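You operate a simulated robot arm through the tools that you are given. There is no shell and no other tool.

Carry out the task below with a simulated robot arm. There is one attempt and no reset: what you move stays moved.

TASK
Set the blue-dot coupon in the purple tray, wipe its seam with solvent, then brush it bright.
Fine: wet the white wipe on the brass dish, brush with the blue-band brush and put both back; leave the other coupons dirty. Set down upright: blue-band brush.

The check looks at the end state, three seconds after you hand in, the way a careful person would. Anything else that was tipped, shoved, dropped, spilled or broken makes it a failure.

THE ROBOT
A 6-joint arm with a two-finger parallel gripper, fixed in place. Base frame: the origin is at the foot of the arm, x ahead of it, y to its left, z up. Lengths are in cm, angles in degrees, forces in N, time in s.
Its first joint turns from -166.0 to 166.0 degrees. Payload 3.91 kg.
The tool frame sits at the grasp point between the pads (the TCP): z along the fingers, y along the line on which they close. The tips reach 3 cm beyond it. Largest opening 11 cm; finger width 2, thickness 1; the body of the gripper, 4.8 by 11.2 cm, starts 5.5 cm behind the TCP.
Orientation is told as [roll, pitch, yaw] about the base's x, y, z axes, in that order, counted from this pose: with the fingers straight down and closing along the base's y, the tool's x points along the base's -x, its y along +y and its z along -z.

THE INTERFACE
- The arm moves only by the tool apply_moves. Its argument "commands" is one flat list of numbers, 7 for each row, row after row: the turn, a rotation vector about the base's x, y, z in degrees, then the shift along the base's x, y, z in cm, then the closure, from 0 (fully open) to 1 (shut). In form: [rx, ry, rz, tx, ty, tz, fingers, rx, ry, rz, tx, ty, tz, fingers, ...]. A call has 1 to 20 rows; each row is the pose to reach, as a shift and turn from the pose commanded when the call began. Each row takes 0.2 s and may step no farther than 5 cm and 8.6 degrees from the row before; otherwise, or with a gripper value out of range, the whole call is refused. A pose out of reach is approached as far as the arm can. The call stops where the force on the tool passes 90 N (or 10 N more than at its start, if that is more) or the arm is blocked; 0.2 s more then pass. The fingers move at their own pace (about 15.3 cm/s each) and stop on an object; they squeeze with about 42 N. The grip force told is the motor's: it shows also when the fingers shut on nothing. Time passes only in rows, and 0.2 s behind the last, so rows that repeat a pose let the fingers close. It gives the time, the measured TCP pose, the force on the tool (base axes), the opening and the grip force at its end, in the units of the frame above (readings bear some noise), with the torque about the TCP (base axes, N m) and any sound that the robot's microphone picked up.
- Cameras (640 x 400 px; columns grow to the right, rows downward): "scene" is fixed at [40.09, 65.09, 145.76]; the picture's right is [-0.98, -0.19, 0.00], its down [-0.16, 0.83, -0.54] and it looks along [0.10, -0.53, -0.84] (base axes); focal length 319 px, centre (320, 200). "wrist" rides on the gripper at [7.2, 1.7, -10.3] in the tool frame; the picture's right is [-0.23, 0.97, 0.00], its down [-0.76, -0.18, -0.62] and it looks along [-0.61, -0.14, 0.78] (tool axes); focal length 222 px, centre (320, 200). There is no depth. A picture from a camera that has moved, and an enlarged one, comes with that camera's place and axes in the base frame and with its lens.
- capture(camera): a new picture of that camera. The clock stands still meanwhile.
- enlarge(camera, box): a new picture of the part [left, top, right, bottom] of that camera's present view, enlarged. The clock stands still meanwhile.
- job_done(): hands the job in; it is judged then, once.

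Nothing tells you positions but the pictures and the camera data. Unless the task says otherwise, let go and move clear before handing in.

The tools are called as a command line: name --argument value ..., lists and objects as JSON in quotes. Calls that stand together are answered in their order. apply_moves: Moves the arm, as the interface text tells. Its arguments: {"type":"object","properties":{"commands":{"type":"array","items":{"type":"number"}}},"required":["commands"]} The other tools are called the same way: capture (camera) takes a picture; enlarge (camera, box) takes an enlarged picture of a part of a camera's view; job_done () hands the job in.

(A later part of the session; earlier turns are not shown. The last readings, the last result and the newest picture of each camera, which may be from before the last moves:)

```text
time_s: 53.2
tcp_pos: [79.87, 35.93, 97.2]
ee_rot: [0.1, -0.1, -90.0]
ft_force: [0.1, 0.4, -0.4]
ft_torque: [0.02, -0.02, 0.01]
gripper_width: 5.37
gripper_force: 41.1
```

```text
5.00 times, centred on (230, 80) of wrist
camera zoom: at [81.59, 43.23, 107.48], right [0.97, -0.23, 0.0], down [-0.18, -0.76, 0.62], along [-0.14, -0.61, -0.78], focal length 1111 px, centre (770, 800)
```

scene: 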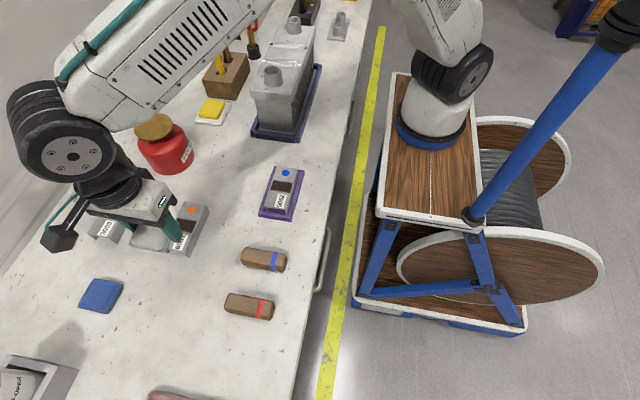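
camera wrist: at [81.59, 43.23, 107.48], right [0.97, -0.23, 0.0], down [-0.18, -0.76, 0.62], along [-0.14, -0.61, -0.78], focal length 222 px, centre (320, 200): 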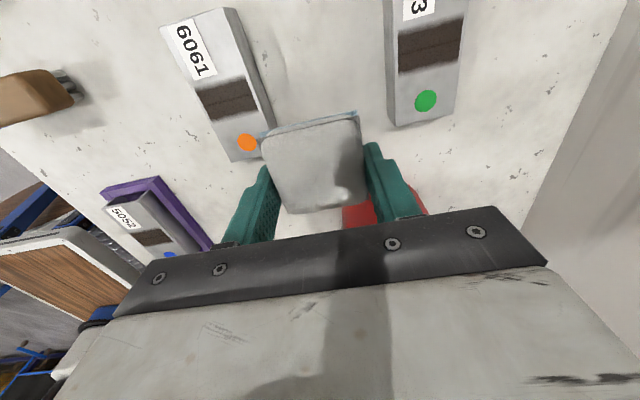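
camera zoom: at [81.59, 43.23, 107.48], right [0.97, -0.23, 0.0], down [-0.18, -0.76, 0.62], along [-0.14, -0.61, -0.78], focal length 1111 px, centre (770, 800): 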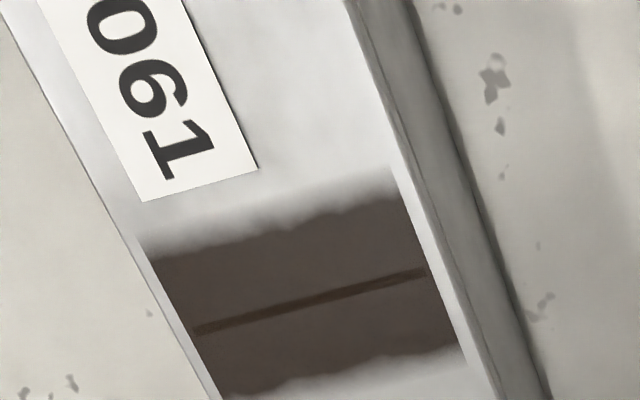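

enlarge --camera "scene" --box '[272, 176, 300, 198]'

enlarge --camera "scene" --box '[172, 208, 206, 236]'

enlarge --camera "wrist" --box '[100, 180, 210, 260]'

enlarge --camera "wrist" --box '[380, 0, 480, 80]'

```text
16.00 times, centred on (286, 187) of scene
camera zoom: at [40.09, 65.09, 145.76], right [-0.98, -0.19, 0.0], down [-0.16, 0.83, -0.54], along [0.1, -0.53, -0.84], focal length 5106 px, centre (864, 408)
```

zoom: 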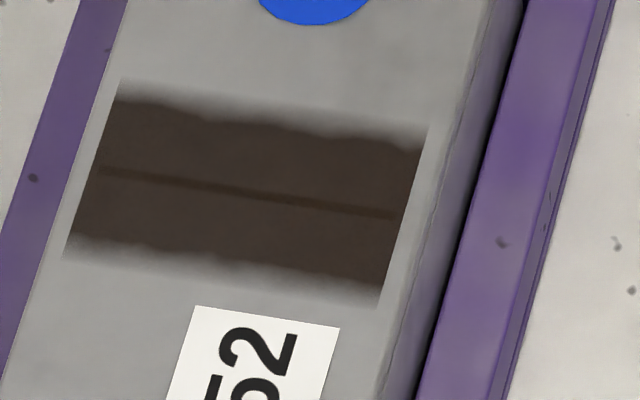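

```text
14.29 times, centred on (189, 222) of scene
camera zoom: at [40.09, 65.09, 145.76], right [-0.98, -0.19, 0.0], down [-0.16, 0.83, -0.54], along [0.1, -0.53, -0.84], focal length 4559 px, centre (2191, -114)
```

zoom: 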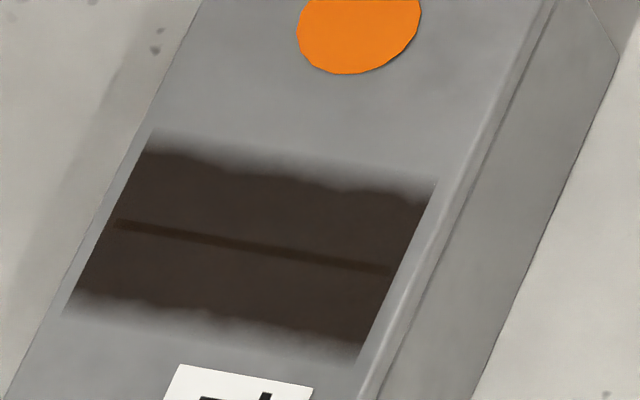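

```text
5.00 times, centred on (155, 220) of wrist
camera zoom: at [81.59, 43.23, 107.48], right [0.97, -0.23, 0.0], down [-0.18, -0.76, 0.62], along [-0.14, -0.61, -0.78], focal length 1111 px, centre (1145, 100)
```

zoom: 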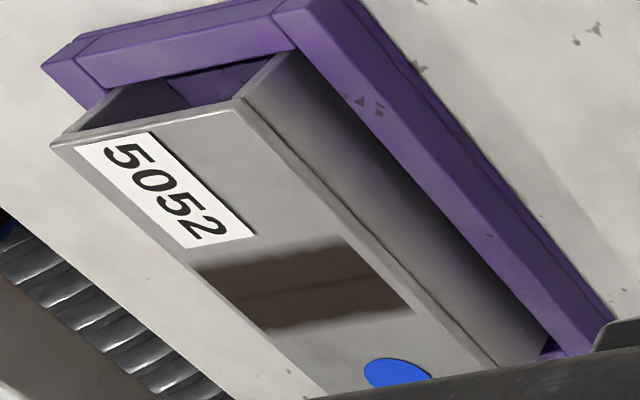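

```text
5.00 times, centred on (430, 40) of wrist
camera zoom: at [81.59, 43.23, 107.48], right [0.97, -0.23, 0.0], down [-0.18, -0.76, 0.62], along [-0.14, -0.61, -0.78], focal length 1111 px, centre (-230, 1000)
```

zoom: 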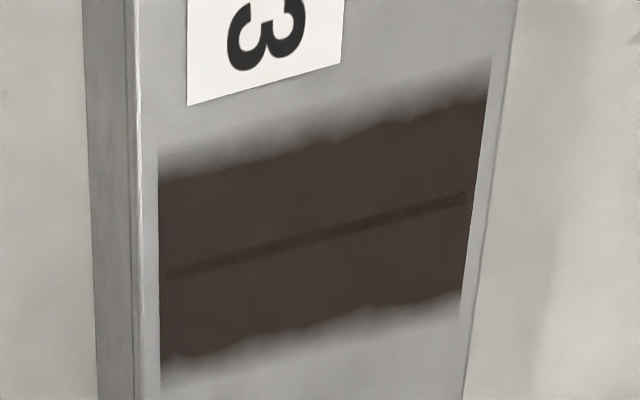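

The wiped seam still looks the same as the untouched ones. Also, the force had dropped to zero by the last stroke, so the wipe has slipped up in the fingers. I'll set the wipe down on its own spot, regrip it higher, and wipe again with longer strokes.

apply_moves --commands '[0, 0, 0, -1.7, 4, 0, 0.55, 0, 0, 0, -3.4, 8, 0, 0.55, 0, 0, 0, -5, 12, 0, 0.55, 0, 0, 0, -6.7, 16, 0, 0.55, 0, 0, 0, -8.33, 19.67, 0, 0.55, 0, 0, 0, -8.33, 19.67, -3, 0.55, 0, 0, 0, -8.33, 19.67, -6, 0.55, 0, 0, 0, -8.33, 19.67, -8, 0.55, 0, 0, 0, -8.33, 19.67, -8.6, 0.55, 0, 0, 0, -8.33, 19.67, -8.6, 0.55]'

apply_moves --commands '[0, 0, 0, 0, 0, -0.1, 0.55, 0, 0, 0, 0, 0, -0.2, 0.55]'

apply_moves --commands '[0, 0, 0, 0, 0, -0.1, 0.55, 0, 0, 0, 0, 0, -0.2, 0.55]'

capture --camera "wrist"

```text
time_s: 55.4
tcp_pos: [71.83, 55.58, 88.78]
ee_rot: [-0.1, -0.2, -90.0]
ft_force: [0.9, -0.5, 0.0]
ft_torque: [0.01, -0.03, 0.0]
gripper_width: 5.37
gripper_force: 42.7
```

```text
time_s: 56.0
tcp_pos: [71.73, 55.78, 88.49]
ee_rot: [0.1, 0.0, -90.0]
ft_force: [-0.9, -0.2, -1.0]
ft_torque: [0.03, 0.0, 0.02]
gripper_width: 5.4
gripper_force: 42.2
```

```text
time_s: 56.6
tcp_pos: [71.73, 55.73, 88.23]
ee_rot: [0.2, 0.0, -90.0]
ft_force: [0.9, 0.6, -0.3]
ft_torque: [0.02, 0.02, 0.0]
gripper_width: 5.4
gripper_force: 41.9
```

```text
taken
camera wrist: at [73.43, 62.94, 98.52], right [0.97, -0.23, 0.0], down [-0.18, -0.76, 0.62], along [-0.14, -0.61, -0.78], focal length 222 px, centre (320, 200)
```

wrist: 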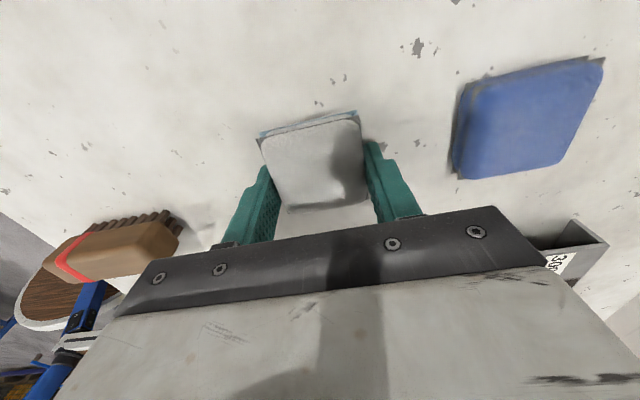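

apply_moves --commands '[0, 0, 0, 0, 0, -0.1, 0.55, 0, 0, 0, 0, 0, -0.1, 0.55]'

apply_moves --commands '[0, 0, 0, 0, 0, -0.1, 0.55, 0, 0, 0, 0, 0, -0.1, 0.55]'

apply_moves --commands '[0, 0, 0, 0, 0, -0.1, 0.55, 0, 0, 0, 0, 0, -0.1, 0.55]'

```text
time_s: 57.2
tcp_pos: [71.75, 55.66, 88.16]
ee_rot: [0.0, -0.1, -90.0]
ft_force: [0.4, 0.9, 0.4]
ft_torque: [-0.03, 0.01, 0.01]
gripper_width: 5.38
gripper_force: 42.5
```

```text
time_s: 57.8
tcp_pos: [71.69, 55.77, 88.2]
ee_rot: [0.1, -0.1, -89.9]
ft_force: [-0.5, 0.8, -0.2]
ft_torque: [0.02, 0.01, -0.02]
gripper_width: 5.4
gripper_force: 42.0
```

```text
time_s: 58.4
tcp_pos: [71.68, 55.65, 88.0]
ee_rot: [0.1, -0.2, -90.0]
ft_force: [0.9, -0.4, 0.0]
ft_torque: [0.01, -0.03, 0.03]
gripper_width: 5.42
gripper_force: 41.8
```

The wipe has indeed slid up until it's flush with the fingertips. I'll release it here, a hair above the bench, then raise and regrip higher.

apply_moves --commands '[0, 0, 0, 0, 0, 0, 0.45, 0, 0, 0, 0, 0, 0, 0.3, 0, 0, 0, 0, 0, 0, 0.3, 0, 0, 0, 0, 0, 0.6, 0.3]'

capture --camera "wrist"

enlarge --camera "wrist" --box '[220, 80, 420, 230]'

```text
time_s: 59.4
tcp_pos: [71.88, 55.61, 88.52]
ee_rot: [0.1, -0.1, -90.1]
ft_force: [0.1, 0.0, 0.2]
ft_torque: [-0.02, 0.01, -0.02]
gripper_width: 7.7
gripper_force: 0.1
```

```text
taken
camera wrist: at [73.44, 62.96, 98.87], right [0.97, -0.23, 0.0], down [-0.18, -0.76, 0.62], along [-0.14, -0.61, -0.78], focal length 222 px, centre (320, 200)
```

wrist: 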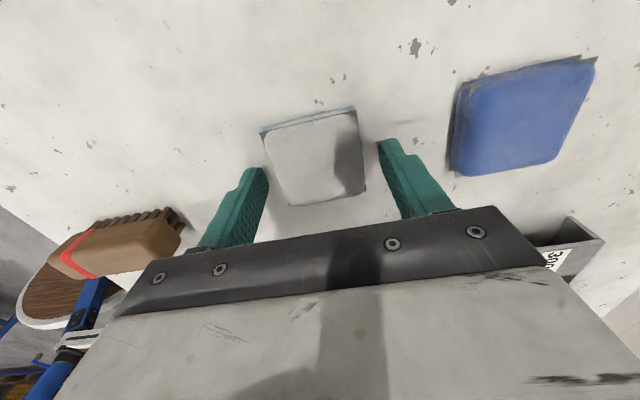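

```text
2.67 times, centred on (320, 155) of wrist
camera zoom: at [73.44, 62.96, 98.87], right [0.97, -0.23, 0.0], down [-0.18, -0.76, 0.62], along [-0.14, -0.61, -0.78], focal length 592 px, centre (320, 320)
```

zoom: 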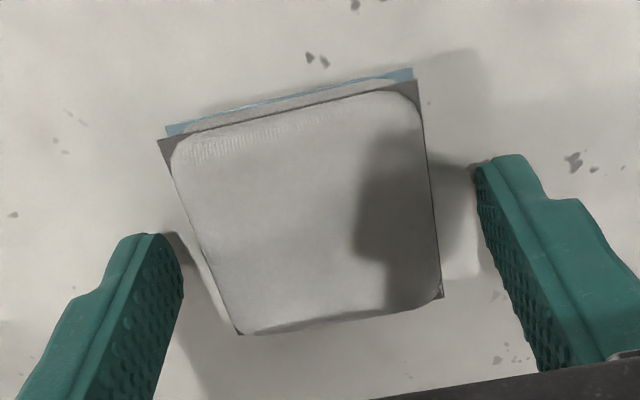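

The wipe's top is at z≈86.1, so it's about 1.2 cm thick. I'll regrip with the tips 0.5 cm above its base.

apply_moves --commands '[0, 0, 0, 0, 0, -0.08, 0.3, 0, 0, 0, 0, 0, -0.08, 0.45, 0, 0, 0, 0, 0, -0.08, 0.7, 0, 0, 0, 0, 0, -0.08, 0.7, 0, 0, 0, 0, 0, 2, 0.7, 0, 0, 0, 0, 0, 6, 0.7, 0, 0, 0, 0, 0, 10, 0.7, 0, 0, 0, 0, 0, 13, 0.7, 0, 0, 0, 0, 0, 13, 0.7]'

enlarge --camera "wrist" --box '[220, 80, 420, 230]'

```text
time_s: 61.4
tcp_pos: [71.69, 55.66, 101.54]
ee_rot: [0.0, -0.1, -90.1]
ft_force: [0.1, 0.0, -0.4]
ft_torque: [-0.02, 0.0, -0.01]
gripper_width: 5.34
gripper_force: 42.5
```

```text
2.67 times, centred on (320, 155) of wrist
camera zoom: at [73.35, 62.87, 111.86], right [0.97, -0.23, 0.0], down [-0.18, -0.76, 0.62], along [-0.14, -0.61, -0.78], focal length 592 px, centre (320, 320)
```

zoom: 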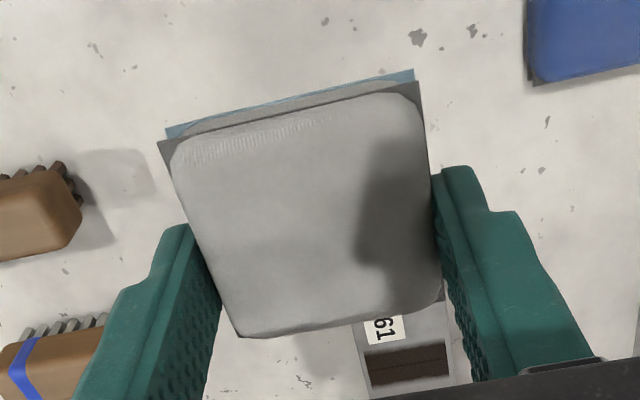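

Regripped well. Now back to the seam for longer, force-monitored strokes.

apply_moves --commands '[0, 0, 0, -2.2, -4.1, 0, 0.7, 0, 0, 0, -4.4, -8.2, 0, 0.7, 0, 0, 0, -6.7, -12.3, 0, 0.7, 0, 0, 0, -9, -16.4, 0, 0.7, 0, 0, 0, -11.2, -20.5, 0, 0.7, 0, 0, 0, -13.4, -24.6, 0, 0.7, 0, 0, 0, -15.67, -28.6, 0, 0.7, 0, 0, 0, -15.67, -28.6, -4, 0.7, 0, 0, 0, -15.67, -28.6, -7.5, 0.7, 0, 0, 0, -15.67, -28.6, -9.2, 0.7, 0, 0, 0, -15.67, -28.6, -9.6, 0.7, 0, 0, 0, -15.67, -28.6, -9.6, 0.7]'

apply_moves --commands '[0, 0, 0, 0, 0, -0.1, 0.7, 0, 0, 0, 0, 0, -0.2, 0.7]'

apply_moves --commands '[0, 0, 0, 0, 0, -0.05, 0.7, 0, 0, 0, 0, 0, -0.1, 0.7]'

```text
time_s: 64.0
tcp_pos: [56.12, 27.06, 92.08]
ee_rot: [0.1, -0.1, -89.9]
ft_force: [-0.2, 0.0, -0.4]
ft_torque: [0.02, 0.02, -0.01]
gripper_width: 5.37
gripper_force: 41.9
```

```text
time_s: 64.6
tcp_pos: [56.12, 27.09, 91.95]
ee_rot: [0.1, 0.0, -90.0]
ft_force: [-2.7, -0.6, 11.9]
ft_torque: [0.03, 0.21, 0.01]
gripper_width: 5.38
gripper_force: 41.5
```

```text
time_s: 65.2
tcp_pos: [56.07, 27.09, 91.88]
ee_rot: [0.3, 0.0, -90.1]
ft_force: [-2.0, 0.4, 41.3]
ft_torque: [-0.11, 0.44, -0.02]
gripper_width: 5.37
gripper_force: 41.7
```

Contact is firm and the wipe isn't slipping this time. I'll ease to a lower force and start stroking.

apply_moves --commands '[0, 0, 0, 0, 0, 0.12, 0.7, 0, 0, 0, 0, 0, 0.12, 0.7]'

apply_moves --commands '[0, 0, 0, 0.4, 0, 0, 0.7, 0, 0, 0, 0.8, 0, 0, 0.7, 0, 0, 0, 1.2, 0, 0, 0.7, 0, 0, 0, 1.6, 0, 0, 0.7, 0, 0, 0, 2.0, 0, 0, 0.7]'

apply_moves --commands '[0, 0, 0, -0.5, 0, 0, 0.7, 0, 0, 0, -1, 0, 0, 0.7, 0, 0, 0, -1.5, 0, 0, 0.7, 0, 0, 0, -2, 0, 0, 0.7, 0, 0, 0, -2.5, 0, 0, 0.7, 0, 0, 0, -3, 0, 0, 0.7, 0, 0, 0, -3.5, 0, 0, 0.7, 0, 0, 0, -4, 0, 0, 0.7]'

enlarge --camera "scene" --box '[250, 145, 320, 225]'

```text
time_s: 65.8
tcp_pos: [56.13, 26.98, 91.86]
ee_rot: [0.1, 0.0, -90.0]
ft_force: [4.7, 6.8, 32.8]
ft_torque: [0.27, -0.1, -0.02]
gripper_width: 5.37
gripper_force: 41.7
```

```text
time_s: 67.0
tcp_pos: [57.91, 26.92, 91.84]
ee_rot: [0.1, -0.1, -90.0]
ft_force: [-14.8, -0.8, 32.7]
ft_torque: [0.07, 0.84, 0.05]
gripper_width: 5.35
gripper_force: 41.3
```

```text
time_s: 68.8
tcp_pos: [54.0, 27.07, 91.8]
ee_rot: [-0.1, -0.1, -89.9]
ft_force: [6.2, 1.1, 18.4]
ft_torque: [0.08, -0.46, -0.01]
gripper_width: 5.35
gripper_force: 41.9
```

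```text
5.00 times, centred on (285, 185) of scene
camera zoom: at [40.09, 65.09, 145.76], right [-0.98, -0.19, 0.0], down [-0.16, 0.83, -0.54], along [0.1, -0.53, -0.84], focal length 1596 px, centre (495, 275)
```

zoom: 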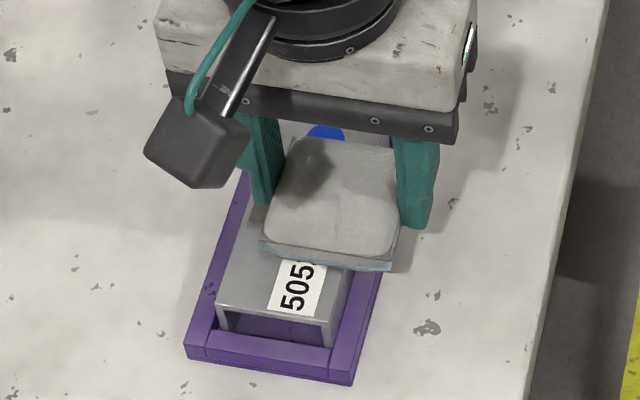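

The tray hasn't moved. More full-length strokes along the seam.

apply_moves --commands '[0, 0, 0, 0.5, 0, 0, 0.7, 0, 0, 0, 1, 0, 0, 0.7, 0, 0, 0, 1.5, 0, 0, 0.7, 0, 0, 0, 2, 0, 0, 0.7, 0, 0, 0, 2.5, 0, 0, 0.7, 0, 0, 0, 3, 0, 0, 0.7, 0, 0, 0, 3.5, 0, 0, 0.7, 0, 0, 0, 4, 0, 0, 0.7, 0, 0, 0, 3.5, 0, 0, 0.7, 0, 0, 0, 3, 0, 0, 0.7, 0, 0, 0, 2.5, 0, 0, 0.7, 0, 0, 0, 2, 0, 0, 0.7, 0, 0, 0, 1.5, 0, 0, 0.7, 0, 0, 0, 1, 0, 0, 0.7, 0, 0, 0, 0.5, 0, 0, 0.7, 0, 0, 0, 0, 0, 0, 0.7]'

apply_moves --commands '[0, 0, 0, 0.5, 0, 0, 0.7, 0, 0, 0, 1, 0, 0, 0.7, 0, 0, 0, 1.5, 0, 0, 0.7, 0, 0, 0, 2, 0, 0, 0.7, 0, 0, 0, 2, 0.5, 0, 0.7, 0, 0, 0, 2, 1.0, 0, 0.7, 0, 0, 0, 2, 0.5, 0, 0.7, 0, 0, 0, 2, 0, 0, 0.7, 0, 0, 0, 2, -0.5, 0, 0.7, 0, 0, 0, 2, -1, 0, 0.7, 0, 0, 0, 2, -0.5, 0, 0.7, 0, 0, 0, 2, 0, 0, 0.7]'

```text
time_s: 72.2
tcp_pos: [53.88, 27.1, 91.78]
ee_rot: [0.1, -0.2, -89.9]
ft_force: [1.8, -1.1, 5.8]
ft_torque: [-0.01, -0.12, 0.01]
gripper_width: 5.36
gripper_force: 42.2
```

```text
time_s: 74.8
tcp_pos: [56.03, 27.01, 91.87]
ee_rot: [0.2, -0.1, -90.0]
ft_force: [-0.5, -0.2, -0.4]
ft_torque: [0.02, -0.03, 0.01]
gripper_width: 5.34
gripper_force: 42.1
```

Pressure has tapered off again. I'll lift and look at the seam.

apply_moves --commands '[0, 0, 0, 0, 0, 1, 0.7, 0, 0, 0, 0, 0, 4, 0.7, 0, 0, 0, 3, -2, 5.5, 0.7, 0, 0, 0, 7, -4, 5.5, 0.7, 0, 0, 0, 7, -4, 5.5, 0.7]'

capture --camera "wrist"

enlarge --camera "wrist" --box '[190, 40, 270, 120]'

enlarge --camera "scene" --box '[272, 176, 300, 198]'

```text
time_s: 76.0
tcp_pos: [63.13, 23.15, 97.25]
ee_rot: [0.1, -0.1, -90.0]
ft_force: [-0.2, 0.0, 0.2]
ft_torque: [-0.01, 0.0, 0.03]
gripper_width: 5.35
gripper_force: 42.1
```

```text
taken
camera wrist: at [64.71, 30.34, 107.53], right [0.97, -0.23, 0.0], down [-0.18, -0.76, 0.62], along [-0.14, -0.61, -0.78], focal length 222 px, centre (320, 200)
```

wrist: 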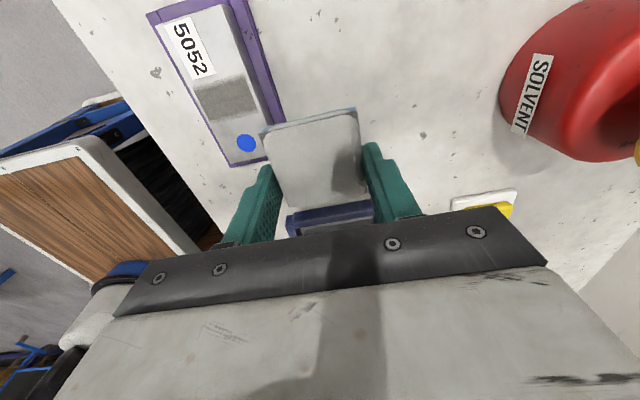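

```text
5.00 times, centred on (230, 80) of wrist
camera zoom: at [64.71, 30.34, 107.53], right [0.97, -0.23, 0.0], down [-0.18, -0.76, 0.62], along [-0.14, -0.61, -0.78], focal length 1111 px, centre (770, 800)
```

zoom: 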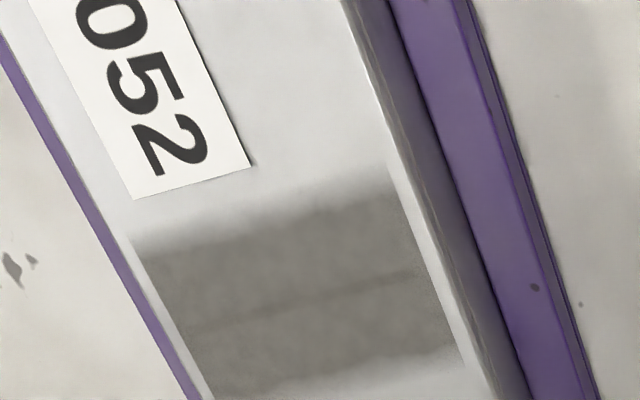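

```text
16.00 times, centred on (286, 187) of scene
camera zoom: at [40.09, 65.09, 145.76], right [-0.98, -0.19, 0.0], down [-0.16, 0.83, -0.54], along [0.1, -0.53, -0.84], focal length 5106 px, centre (864, 408)
```

zoom: 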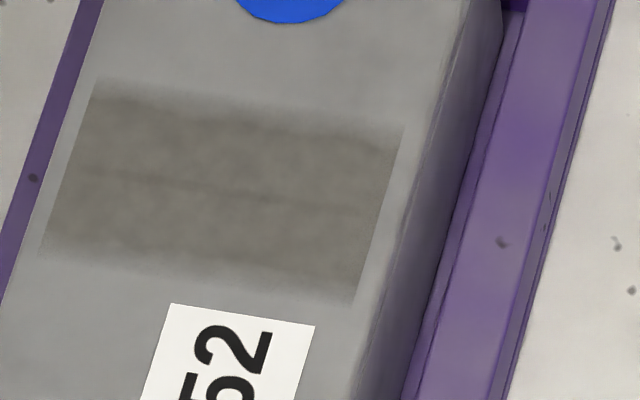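

The seam has changed clearly from dark greasy brown to a uniform matte grey, so the solvent wipe worked. Now I'll return the wipe to its original spot.

apply_moves --commands '[0, 0, 0, 1.1, 4.1, 0, 0.7, 0, 0, 0, 2.2, 8.2, 0, 0.7, 0, 0, 0, 3.3, 12.3, 0, 0.7, 0, 0, 0, 4.4, 16.4, 0, 0.7, 0, 0, 0, 5.5, 20.5, 0, 0.7, 0, 0, 0, 6.6, 24.6, 0, 0.7, 0, 0, 0, 7.7, 28.7, 0, 0.7, 0, 0, 0, 8.85, 32.6, 0, 0.7, 0, 0, 0, 8.85, 32.6, -4, 0.7, 0, 0, 0, 8.85, 32.6, -7, 0.7, 0, 0, 0, 8.85, 32.6, -8.4, 0.7, 0, 0, 0, 8.85, 32.6, -8.4, 0.7]'

capture --camera "wrist"

apply_moves --commands '[0, 0, 0, 0, 0, -0.1, 0.7, 0, 0, 0, 0, 0, -0.2, 0.7]'

apply_moves --commands '[0, 0, 0, 0, 0, -0.1, 0.7, 0, 0, 0, 0, 0, -0.2, 0.7]'

```text
time_s: 78.6
tcp_pos: [71.8, 55.56, 88.91]
ee_rot: [0.0, -0.1, -90.0]
ft_force: [0.1, 0.0, -0.5]
ft_torque: [-0.01, 0.01, -0.04]
gripper_width: 5.36
gripper_force: 42.1
```

```text
taken
camera wrist: at [73.57, 62.91, 99.15], right [0.97, -0.23, 0.0], down [-0.18, -0.76, 0.62], along [-0.14, -0.61, -0.78], focal length 222 px, centre (320, 200)
```

wrist: 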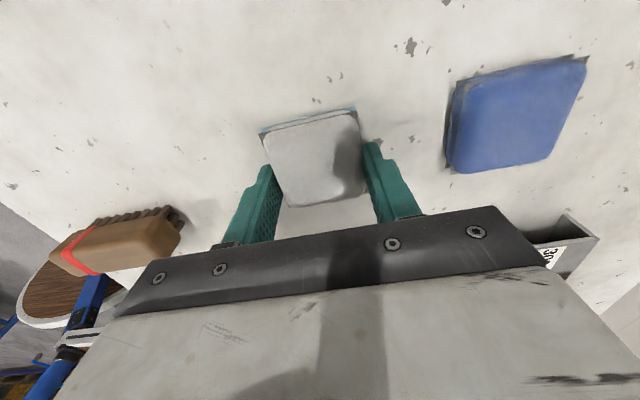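

```text
time_s: 79.2
tcp_pos: [71.93, 55.75, 88.71]
ee_rot: [0.1, 0.0, -90.0]
ft_force: [0.6, -0.7, -1.0]
ft_torque: [0.01, 0.0, 0.03]
gripper_width: 5.37
gripper_force: 42.0
```

```text
time_s: 79.8
tcp_pos: [71.87, 55.63, 88.52]
ee_rot: [0.0, -0.1, -89.9]
ft_force: [0.6, -1.2, -0.1]
ft_torque: [-0.04, -0.02, 0.0]
gripper_width: 5.38
gripper_force: 41.7
```

apply_moves --commands '[0, 0, 0, 0, 0, -0.08, 0.7, 0, 0, 0, 0, 0, -0.15, 0.7]'

apply_moves --commands '[0, 0, 0, 0, 0, -0.08, 0.7, 0, 0, 0, 0, 0, -0.12, 0.7]'

```text
time_s: 80.4
tcp_pos: [71.89, 55.66, 88.5]
ee_rot: [0.1, -0.1, -89.9]
ft_force: [0.4, -0.1, 1.4]
ft_torque: [-0.04, 0.07, 0.05]
gripper_width: 5.39
gripper_force: 41.9
```

```text
time_s: 81.0
tcp_pos: [71.93, 55.68, 88.42]
ee_rot: [0.1, 0.1, -90.1]
ft_force: [-0.8, -1.9, 11.9]
ft_torque: [-0.11, 0.22, -0.02]
gripper_width: 5.36
gripper_force: 41.8
```

The wipe is on the bench. I'll release it and rise.

apply_moves --commands '[0, 0, 0, 0, 0, 0.1, 0.7, 0, 0, 0, 0, 0, 0.1, 0.5, 0, 0, 0, 0, 0, 0.1, 0.35, 0, 0, 0, 0, 0, 0.1, 0.25, 0, 0, 0, 0, 0, 2, 0.25, 0, 0, 0, 0, 0, 6, 0.2, 0, 0, 0, 0, 0, 10, 0.1, 0, 0, 0, 0, 0, 14, 0, 0, 0, 0, 0, 0, 14, 0]'

capture --camera "wrist"

capture --camera "scene"

```text
time_s: 83.0
tcp_pos: [71.84, 55.53, 102.24]
ee_rot: [0.1, 0.0, -90.0]
ft_force: [0.3, -0.2, -0.1]
ft_torque: [-0.03, -0.02, 0.0]
gripper_width: 10.98
gripper_force: 0.1
```

```text
taken
camera wrist: at [73.48, 62.89, 112.38], right [0.97, -0.23, 0.0], down [-0.18, -0.76, 0.62], along [-0.14, -0.61, -0.78], focal length 222 px, centre (320, 200)
```

wrist: 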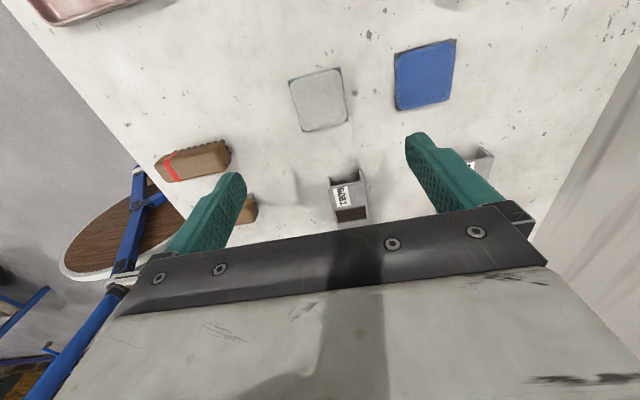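

```text
taken
```

scene: 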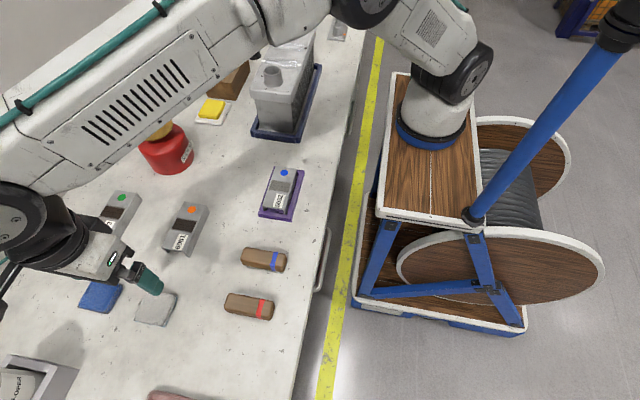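

The wipe is back on its spot. Next is the blue-band brush: I'll turn the gripper so it closes along y and hover over it.

apply_moves --commands '[0, 0, 8.18, -1.44, -1.02, 0.5, 0, 0, 0, 16.36, -2.88, -2.05, 1, 0, 0, 0, 24.55, -4.32, -3.07, 1.5, 0, 0, 0, 32.73, -5.76, -4.1, 2, 0, 0, 0, 40.91, -7.2, -5.12, 2, 0, 0, 0, 49.09, -8.65, -6.15, 2, 0, 0, 0, 57.27, -10.09, -7.17, 2, 0, 0, 0, 65.45, -11.53, -8.2, 2, 0, 0, 0, 73.64, -12.97, -9.22, 2, 0, 0, 0, 81.82, -14.41, -10.25, 2, 0, 0, 0, 90, -15.85, -11.27, 2, 0, 0, 0, 90, -15.85, -11.27, 2, 0]'

capture --camera "wrist"

enlarge --camera "wrist" --box '[240, 20, 420, 180]'

enlarge --camera "scene" --box '[120, 230, 300, 340]'

```text
time_s: 85.6
tcp_pos: [56.08, 44.44, 104.31]
ee_rot: [0.1, -0.1, 0.1]
ft_force: [-0.3, 0.1, -0.2]
ft_torque: [-0.01, 0.0, -0.01]
gripper_width: 10.99
gripper_force: 0.1
```

```text
taken
camera wrist: at [48.82, 46.0, 114.55], right [0.23, 0.97, 0.0], down [0.76, -0.18, 0.62], along [0.61, -0.14, -0.78], focal length 222 px, centre (320, 200)
```

wrist: 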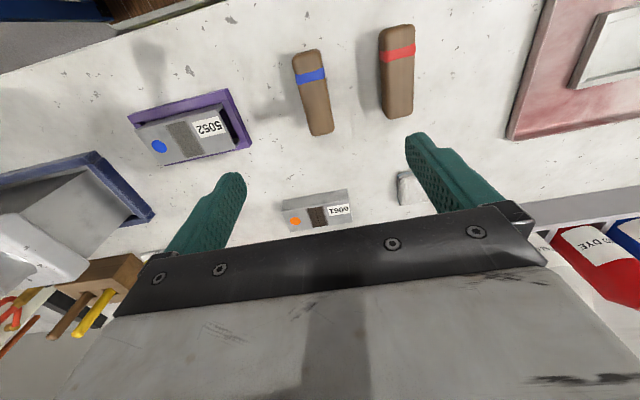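

```text
2.50 times, centred on (330, 100) of wrist
camera zoom: at [48.82, 46.0, 114.55], right [0.23, 0.97, 0.0], down [0.76, -0.18, 0.62], along [0.61, -0.14, -0.78], focal length 555 px, centre (295, 450)
```

zoom: 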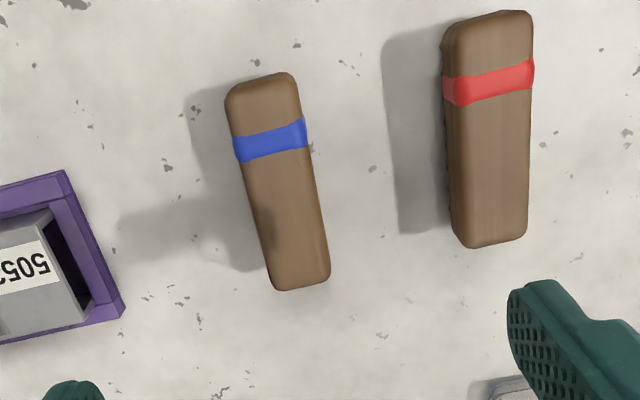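

```text
3.56 times, centred on (210, 285) of scene
camera zoom: at [40.09, 65.09, 145.76], right [-0.98, -0.19, 0.0], down [-0.16, 0.83, -0.54], along [0.1, -0.53, -0.84], focal length 1135 px, centre (711, -102)
```

zoom: 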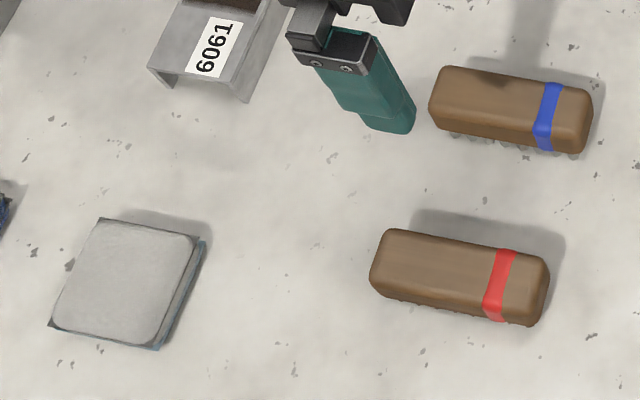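

The blue-band brush is centred at about (55.05, 44.0), turned about −2°, with its top at z≈88.4 and its width about 2.8 cm. I'll descend around the wooden body with the tips above the bristles.

apply_moves --commands '[0, 0, -1, -0.5, -0.2, -4, 0.2, 0, 0, -2, -1, -0.35, -8, 0.4, 0, 0, -2, -1, -0.35, -11.5, 0.4, 0, 0, -2, -1, -0.35, -14, 0.4, 0, 0, -2, -1, -0.35, -14.9, 0.4, 0, 0, -2, -1, -0.35, -14.9, 0.4]'

capture --camera "wrist"

enlarge --camera "scene" --box '[200, 210, 320, 300]'

```text
time_s: 87.0
tcp_pos: [55.05, 44.01, 89.2]
ee_rot: [0.1, -0.1, -1.9]
ft_force: [1.2, -0.8, 0.4]
ft_torque: [-0.02, 0.02, 0.0]
gripper_width: 6.6
gripper_force: 0.0
```

```text
taken
camera wrist: at [47.82, 46.02, 99.41], right [0.26, 0.97, 0.0], down [0.75, -0.2, 0.62], along [0.6, -0.16, -0.78], focal length 222 px, centre (320, 200)
```

wrist: 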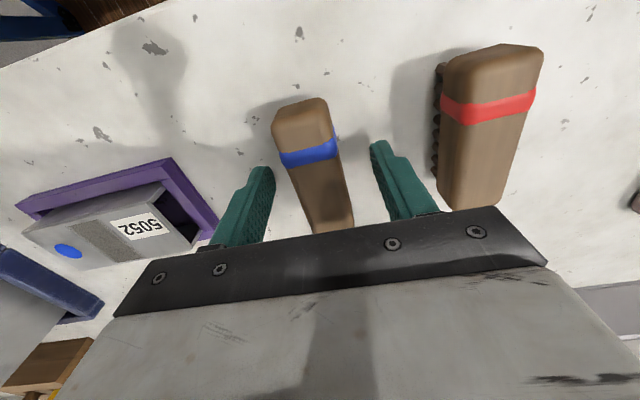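

```text
4.44 times, centred on (260, 255) of scene
camera zoom: at [40.09, 65.09, 145.76], right [-0.98, -0.19, 0.0], down [-0.16, 0.83, -0.54], along [0.1, -0.53, -0.84], focal length 1418 px, centre (587, -44)
```

zoom: 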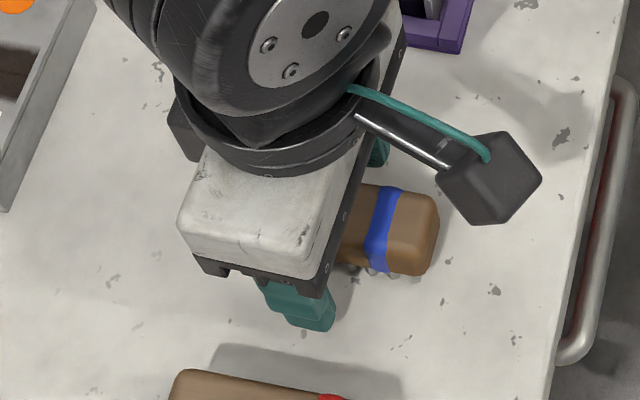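

The brush is centred between the fingers. Closing.

apply_moves --commands '[0, 0, 0, 0, 0, 0, 0.55, 0, 0, 0, 0, 0, 0, 0.7, 0, 0, 0, 0, 0, 0, 0.85, 0, 0, 0, 0, 0, 0, 0.9, 0, 0, 0, 0, 0, 0, 0.9]'

capture --camera "wrist"

```text
time_s: 88.2
tcp_pos: [55.07, 43.98, 89.31]
ee_rot: [0.1, -0.1, -2.1]
ft_force: [1.0, 0.3, 0.8]
ft_torque: [0.03, 0.01, 0.0]
gripper_width: 2.93
gripper_force: 41.8
```

```text
taken
camera wrist: at [47.83, 46.02, 99.43], right [0.26, 0.97, 0.0], down [0.75, -0.2, 0.62], along [0.6, -0.16, -0.78], focal length 222 px, centre (320, 200)
```

wrist: 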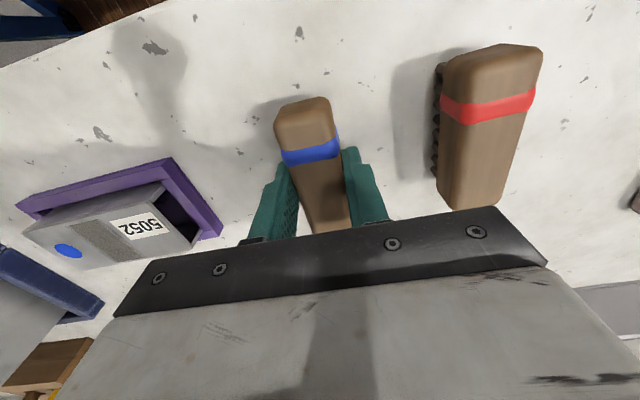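

Gripped at 2.93 cm. I'll lift the brush and carry it over the seam.

apply_moves --commands '[0, 0, 0, 0, 0, 2, 0.9, 0, 0, 0, 0, 0, 5, 0.9, 0, 0, 0, 0, 0, 8, 0.9, 0, 0, 0, 0.3, -4.3, 8, 0.9, 0, 0, 0, 0.6, -8.6, 8, 0.9, 0, 0, 0, 0.9, -12.9, 8, 0.9, 0, 0, 0, 1.2, -17, 8, 0.9, 0, 0, 0, 1.2, -17, 5.5, 0.9, 0, 0, 0, 1.2, -17, 4.2, 0.9, 0, 0, 0, 1.2, -17, 4.2, 0.9]'

capture --camera "wrist"

enlarge --camera "scene" --box '[240, 130, 330, 230]'

```text
time_s: 90.4
tcp_pos: [56.26, 27.04, 93.57]
ee_rot: [0.1, -0.1, -2.0]
ft_force: [-0.2, 0.2, -0.3]
ft_torque: [-0.02, 0.0, -0.04]
gripper_width: 2.95
gripper_force: 41.7
```

```text
taken
camera wrist: at [49.11, 28.98, 103.81], right [0.26, 0.97, 0.0], down [0.75, -0.2, 0.62], along [0.6, -0.16, -0.78], focal length 222 px, centre (320, 200)
```

wrist: 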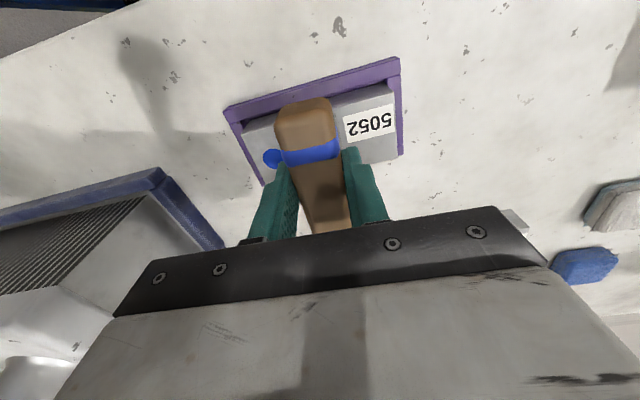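

```text
4.00 times, centred on (285, 180) of scene
camera zoom: at [40.09, 65.09, 145.76], right [-0.98, -0.19, 0.0], down [-0.16, 0.83, -0.54], along [0.1, -0.53, -0.84], focal length 1277 px, centre (460, 280)
```

zoom: 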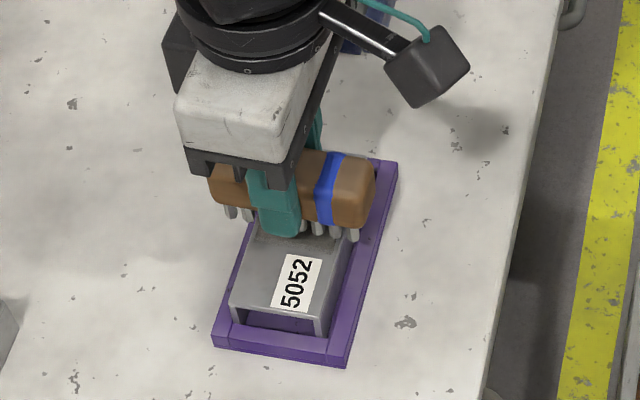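

The brush is over the seam. Lowering to contact in small steps.

apply_moves --commands '[0, 0, 0, 0, 0, -0.3, 0.9, 0, 0, 0, 0, 0, -0.5, 0.9]'

apply_moves --commands '[0, 0, 0, 0, 0, -0.1, 0.9, 0, 0, 0, 0, 0, -0.2, 0.9]'

apply_moves --commands '[0, 0, 0, 0, 0, -0.08, 0.9, 0, 0, 0, 0, 0, -0.15, 0.9]'

```text
time_s: 91.0
tcp_pos: [56.35, 26.99, 93.08]
ee_rot: [0.1, 0.0, -2.1]
ft_force: [-0.6, 0.0, -1.3]
ft_torque: [-0.02, 0.01, 0.04]
gripper_width: 2.94
gripper_force: 42.5
```

```text
time_s: 91.6
tcp_pos: [56.21, 26.93, 92.8]
ee_rot: [0.1, 0.0, -2.1]
ft_force: [-0.7, 0.6, -0.6]
ft_torque: [0.03, -0.04, 0.01]
gripper_width: 2.95
gripper_force: 42.3
```

```text
time_s: 92.2
tcp_pos: [56.39, 27.13, 92.63]
ee_rot: [0.1, 0.0, -2.0]
ft_force: [0.3, -0.4, -1.8]
ft_torque: [0.01, -0.02, 0.0]
gripper_width: 2.91
gripper_force: 41.6
```

apply_moves --commands '[0, 0, 0, 0, 0, -0.08, 0.9, 0, 0, 0, 0, 0, -0.12, 0.9]'

apply_moves --commands '[0, 0, 0, 0, 0, -0.06, 0.9, 0, 0, 0, 0, 0, -0.1, 0.9]'

enlarge --camera "scene" --box '[250, 150, 320, 220]'

```text
time_s: 92.8
tcp_pos: [56.33, 27.0, 92.51]
ee_rot: [0.1, 0.0, -2.0]
ft_force: [-0.3, 0.6, 0.9]
ft_torque: [-0.02, -0.03, 0.01]
gripper_width: 2.94
gripper_force: 42.6
```

```text
time_s: 93.4
tcp_pos: [56.25, 26.97, 92.61]
ee_rot: [0.1, -0.2, -2.0]
ft_force: [-2.0, -1.2, 16.4]
ft_torque: [-0.06, 0.23, -0.01]
gripper_width: 2.94
gripper_force: 42.2
```

```text
5.71 times, centred on (285, 185) of scene
camera zoom: at [40.09, 65.09, 145.76], right [-0.98, -0.19, 0.0], down [-0.16, 0.83, -0.54], along [0.1, -0.53, -0.84], focal length 1824 px, centre (520, 286)
```

zoom: 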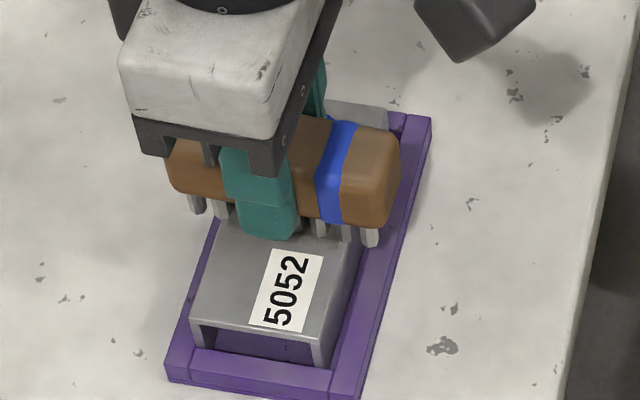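

Bristles are on the seam at about 16 N. Brushing strokes along the seam.

apply_moves --commands '[0, 0, 0, 0.5, 0, 0, 0.9, 0, 0, 0, 1, 0, 0, 0.9, 0, 0, 0, 1.5, 0, 0, 0.9, 0, 0, 0, 1, 0, 0, 0.9, 0, 0, 0, 0.5, 0, 0, 0.9, 0, 0, 0, 0, 0, 0, 0.9, 0, 0, 0, -0.5, 0, 0, 0.9, 0, 0, 0, -1, 0, 0, 0.9, 0, 0, 0, -1.5, 0, 0, 0.9, 0, 0, 0, -1, 0, 0, 0.9, 0, 0, 0, -0.5, 0, 0, 0.9, 0, 0, 0, 0, 0, 0, 0.9]'

enlarge --camera "scene" --box '[250, 150, 320, 220]'

```text
time_s: 96.0
tcp_pos: [56.08, 27.01, 92.48]
ee_rot: [0.0, 0.0, -1.9]
ft_force: [-11.7, 1.9, 29.2]
ft_torque: [0.0, 0.29, -0.01]
gripper_width: 2.93
gripper_force: 41.9
```

```text
5.71 times, centred on (285, 185) of scene
camera zoom: at [40.09, 65.09, 145.76], right [-0.98, -0.19, 0.0], down [-0.16, 0.83, -0.54], along [0.1, -0.53, -0.84], focal length 1824 px, centre (520, 286)
```

zoom: 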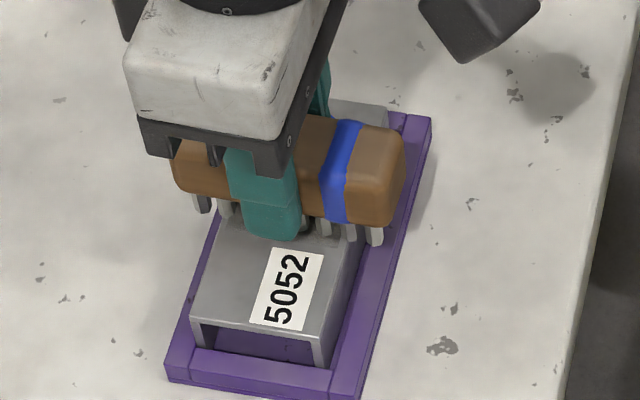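

apply_moves --commands '[0, 0, 0, 0.5, 0.35, 0.02, 0.9, 0, 0, 0, 1, 0.7, 0.02, 0.9, 0, 0, 0, 1.5, 0.7, 0.02, 0.9, 0, 0, 0, 1, 0.7, 0.02, 0.9, 0, 0, 0, 0.5, 0.7, 0.02, 0.9, 0, 0, 0, 0, 0.7, 0.02, 0.9, 0, 0, 0, -0.5, 0.7, 0.02, 0.9, 0, 0, 0, -1, 0.7, 0.02, 0.9, 0, 0, 0, -1.5, 0.7, 0.02, 0.9, 0, 0, 0, -1, 0.35, 0.02, 0.9, 0, 0, 0, -0.5, 0, 0.02, 0.9, 0, 0, 0, 0, -0.35, 0.02, 0.9, 0, 0, 0, 0.5, -0.7, 0.02, 0.9, 0, 0, 0, 1, -0.7, 0.02, 0.9, 0, 0, 0, 1.5, -0.7, 0.02, 0.9, 0, 0, 0, 1, -0.7, 0.02, 0.9, 0, 0, 0, 0.5, -0.7, 0.02, 0.9, 0, 0, 0, 0, -0.7, 0.02, 0.9, 0, 0, 0, -0.5, -0.7, 0.02, 0.9, 0, 0, 0, -1, -0.7, 0.02, 0.9]'

apply_moves --commands '[0, 0, 0, 0.5, 0.35, 0, 0.9, 0, 0, 0, 1, 0.7, 0, 0.9, 0, 0, 0, 1, 0.7, 0, 0.9]'

enlarge --camera "scene" --box '[250, 150, 320, 220]'

```text
time_s: 100.2
tcp_pos: [55.22, 26.34, 92.54]
ee_rot: [0.1, -0.1, -2.0]
ft_force: [6.3, -0.7, 17.8]
ft_torque: [-0.09, -0.6, -0.02]
gripper_width: 2.95
gripper_force: 41.8
```

```text
time_s: 101.0
tcp_pos: [56.16, 26.95, 92.44]
ee_rot: [0.1, -0.1, -2.0]
ft_force: [-8.6, -3.9, 22.5]
ft_torque: [-0.12, 0.21, -0.02]
gripper_width: 2.95
gripper_force: 42.1
```

```text
5.71 times, centred on (285, 185) of scene
camera zoom: at [40.09, 65.09, 145.76], right [-0.98, -0.19, 0.0], down [-0.16, 0.83, -0.54], along [0.1, -0.53, -0.84], focal length 1824 px, centre (520, 286)
```

zoom: 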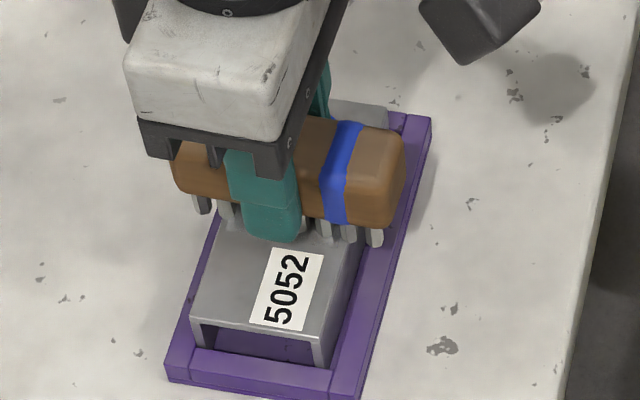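

I'll lift and step back to inspect the seam.

apply_moves --commands '[0, 0, 0, 0, 0, 1, 0.9, 0, 0, 0, 0, 0, 4, 0.9, 0, 0, 0, 0, 4, 6, 0.9, 0, 0, 0, 2, 8, 6, 0.9, 0, 0, 0, 5, 12, 6, 0.9, 0, 0, 0, 8, 15, 6, 0.9, 0, 0, 0, 8, 15, 6, 0.9]'

enlarge --camera "scene" --box '[255, 155, 315, 225]'

enlarge --camera "scene" --box '[270, 172, 300, 198]'

capture --camera "wrist"

```text
time_s: 102.6
tcp_pos: [64.15, 42.08, 98.56]
ee_rot: [0.1, -0.2, -2.0]
ft_force: [0.4, -0.2, -1.3]
ft_torque: [0.01, 0.0, 0.02]
gripper_width: 2.93
gripper_force: 42.1
```

```text
5.71 times, centred on (285, 190) of scene
camera zoom: at [40.09, 65.09, 145.76], right [-0.98, -0.19, 0.0], down [-0.16, 0.83, -0.54], along [0.1, -0.53, -0.84], focal length 1824 px, centre (520, 257)
```

zoom: 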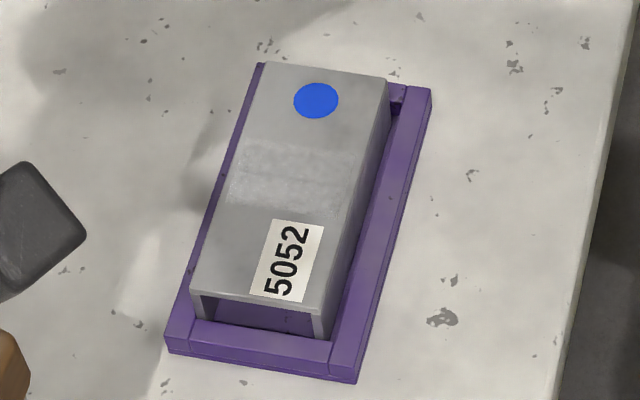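

```text
15.38 times, centred on (285, 185) of scene
camera zoom: at [40.09, 65.09, 145.76], right [-0.98, -0.19, 0.0], down [-0.16, 0.83, -0.54], along [0.1, -0.53, -0.84], focal length 4910 px, centre (858, 431)
```

zoom: 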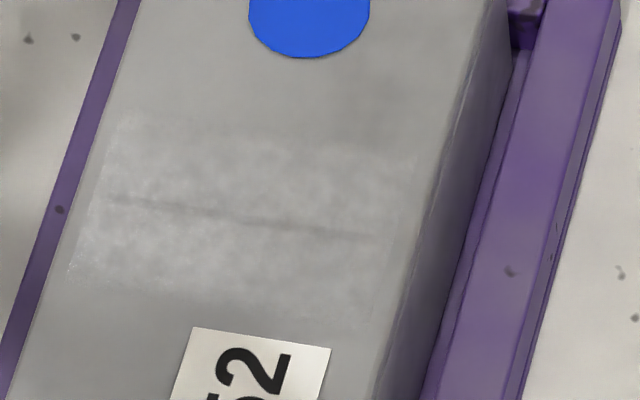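

```text
taken
camera wrist: at [57.01, 44.02, 108.79], right [0.26, 0.97, 0.0], down [0.75, -0.2, 0.62], along [0.6, -0.16, -0.78], focal length 222 px, centre (320, 200)
```

wrist: 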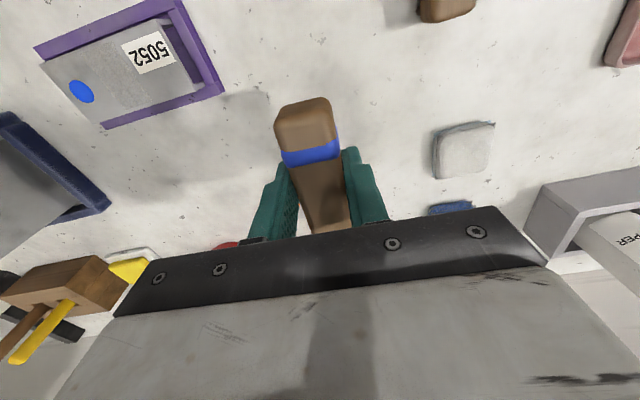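

The seam is now bright. I'll check its evenness in the wrist view.

enlarge --camera "wrist" --box '[60, 20, 220, 130]'

enlarge --camera "wrist" --box '[90, 40, 170, 120]'

```text
3.64 times, centred on (140, 75) of wrist
camera zoom: at [57.01, 44.02, 108.79], right [0.26, 0.97, 0.0], down [0.75, -0.2, 0.62], along [0.6, -0.16, -0.78], focal length 808 px, centre (974, 654)
```

zoom: 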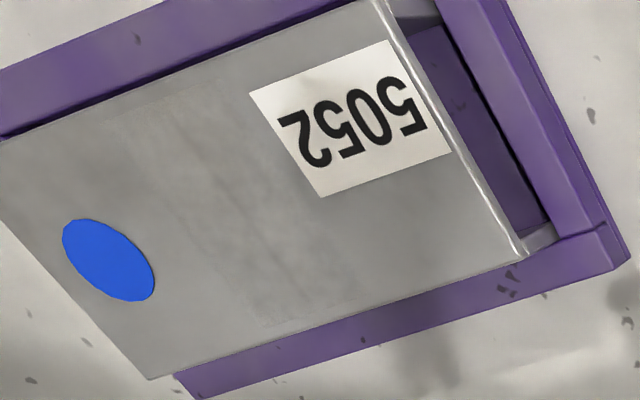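

```text
5.00 times, centred on (130, 80) of wrist
camera zoom: at [57.01, 44.02, 108.79], right [0.26, 0.97, 0.0], down [0.75, -0.2, 0.62], along [0.6, -0.16, -0.78], focal length 1111 px, centre (1270, 800)
```

zoom: 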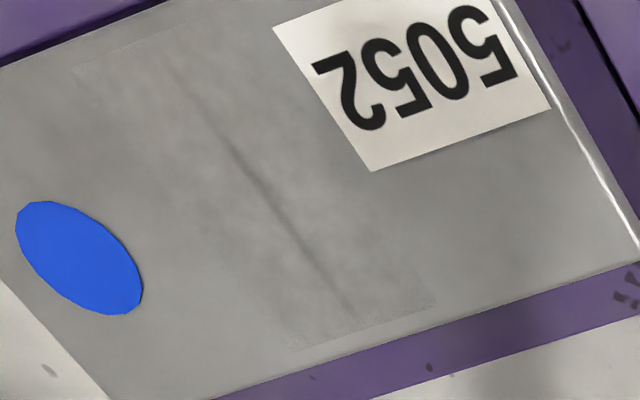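

It looks clean. To be safe I'll do one more brushing pass with slightly longer strokes, then compare.

apply_moves --commands '[0, 0, 0, -2, -3.8, 0, 0.9, 0, 0, 0, -4, -7.5, 0, 0.9, 0, 0, 0, -6, -11.3, 0, 0.9, 0, 0, 0, -8, -15, 0, 0.9, 0, 0, 0, -8, -15, -3, 0.9, 0, 0, 0, -8, -15, -5, 0.9, 0, 0, 0, -8, -15, -5.6, 0.9, 0, 0, 0, -8, -15, -5.85, 0.9, 0, 0, 0, -8, -15, -5.95, 0.9]'

apply_moves --commands '[0, 0, 0, 0, 0, -0.05, 0.9, 0, 0, 0, 0, 0, -0.1, 0.9]'

```text
time_s: 104.6
tcp_pos: [56.39, 26.99, 92.53]
ee_rot: [0.0, -0.1, -2.1]
ft_force: [-0.1, 0.3, -0.9]
ft_torque: [-0.01, 0.01, 0.03]
gripper_width: 2.96
gripper_force: 42.2
```

```text
time_s: 105.2
tcp_pos: [56.27, 27.02, 92.54]
ee_rot: [0.1, -0.2, -2.0]
ft_force: [0.0, -3.3, 8.1]
ft_torque: [-0.16, -0.06, 0.0]
gripper_width: 2.95
gripper_force: 42.1
```

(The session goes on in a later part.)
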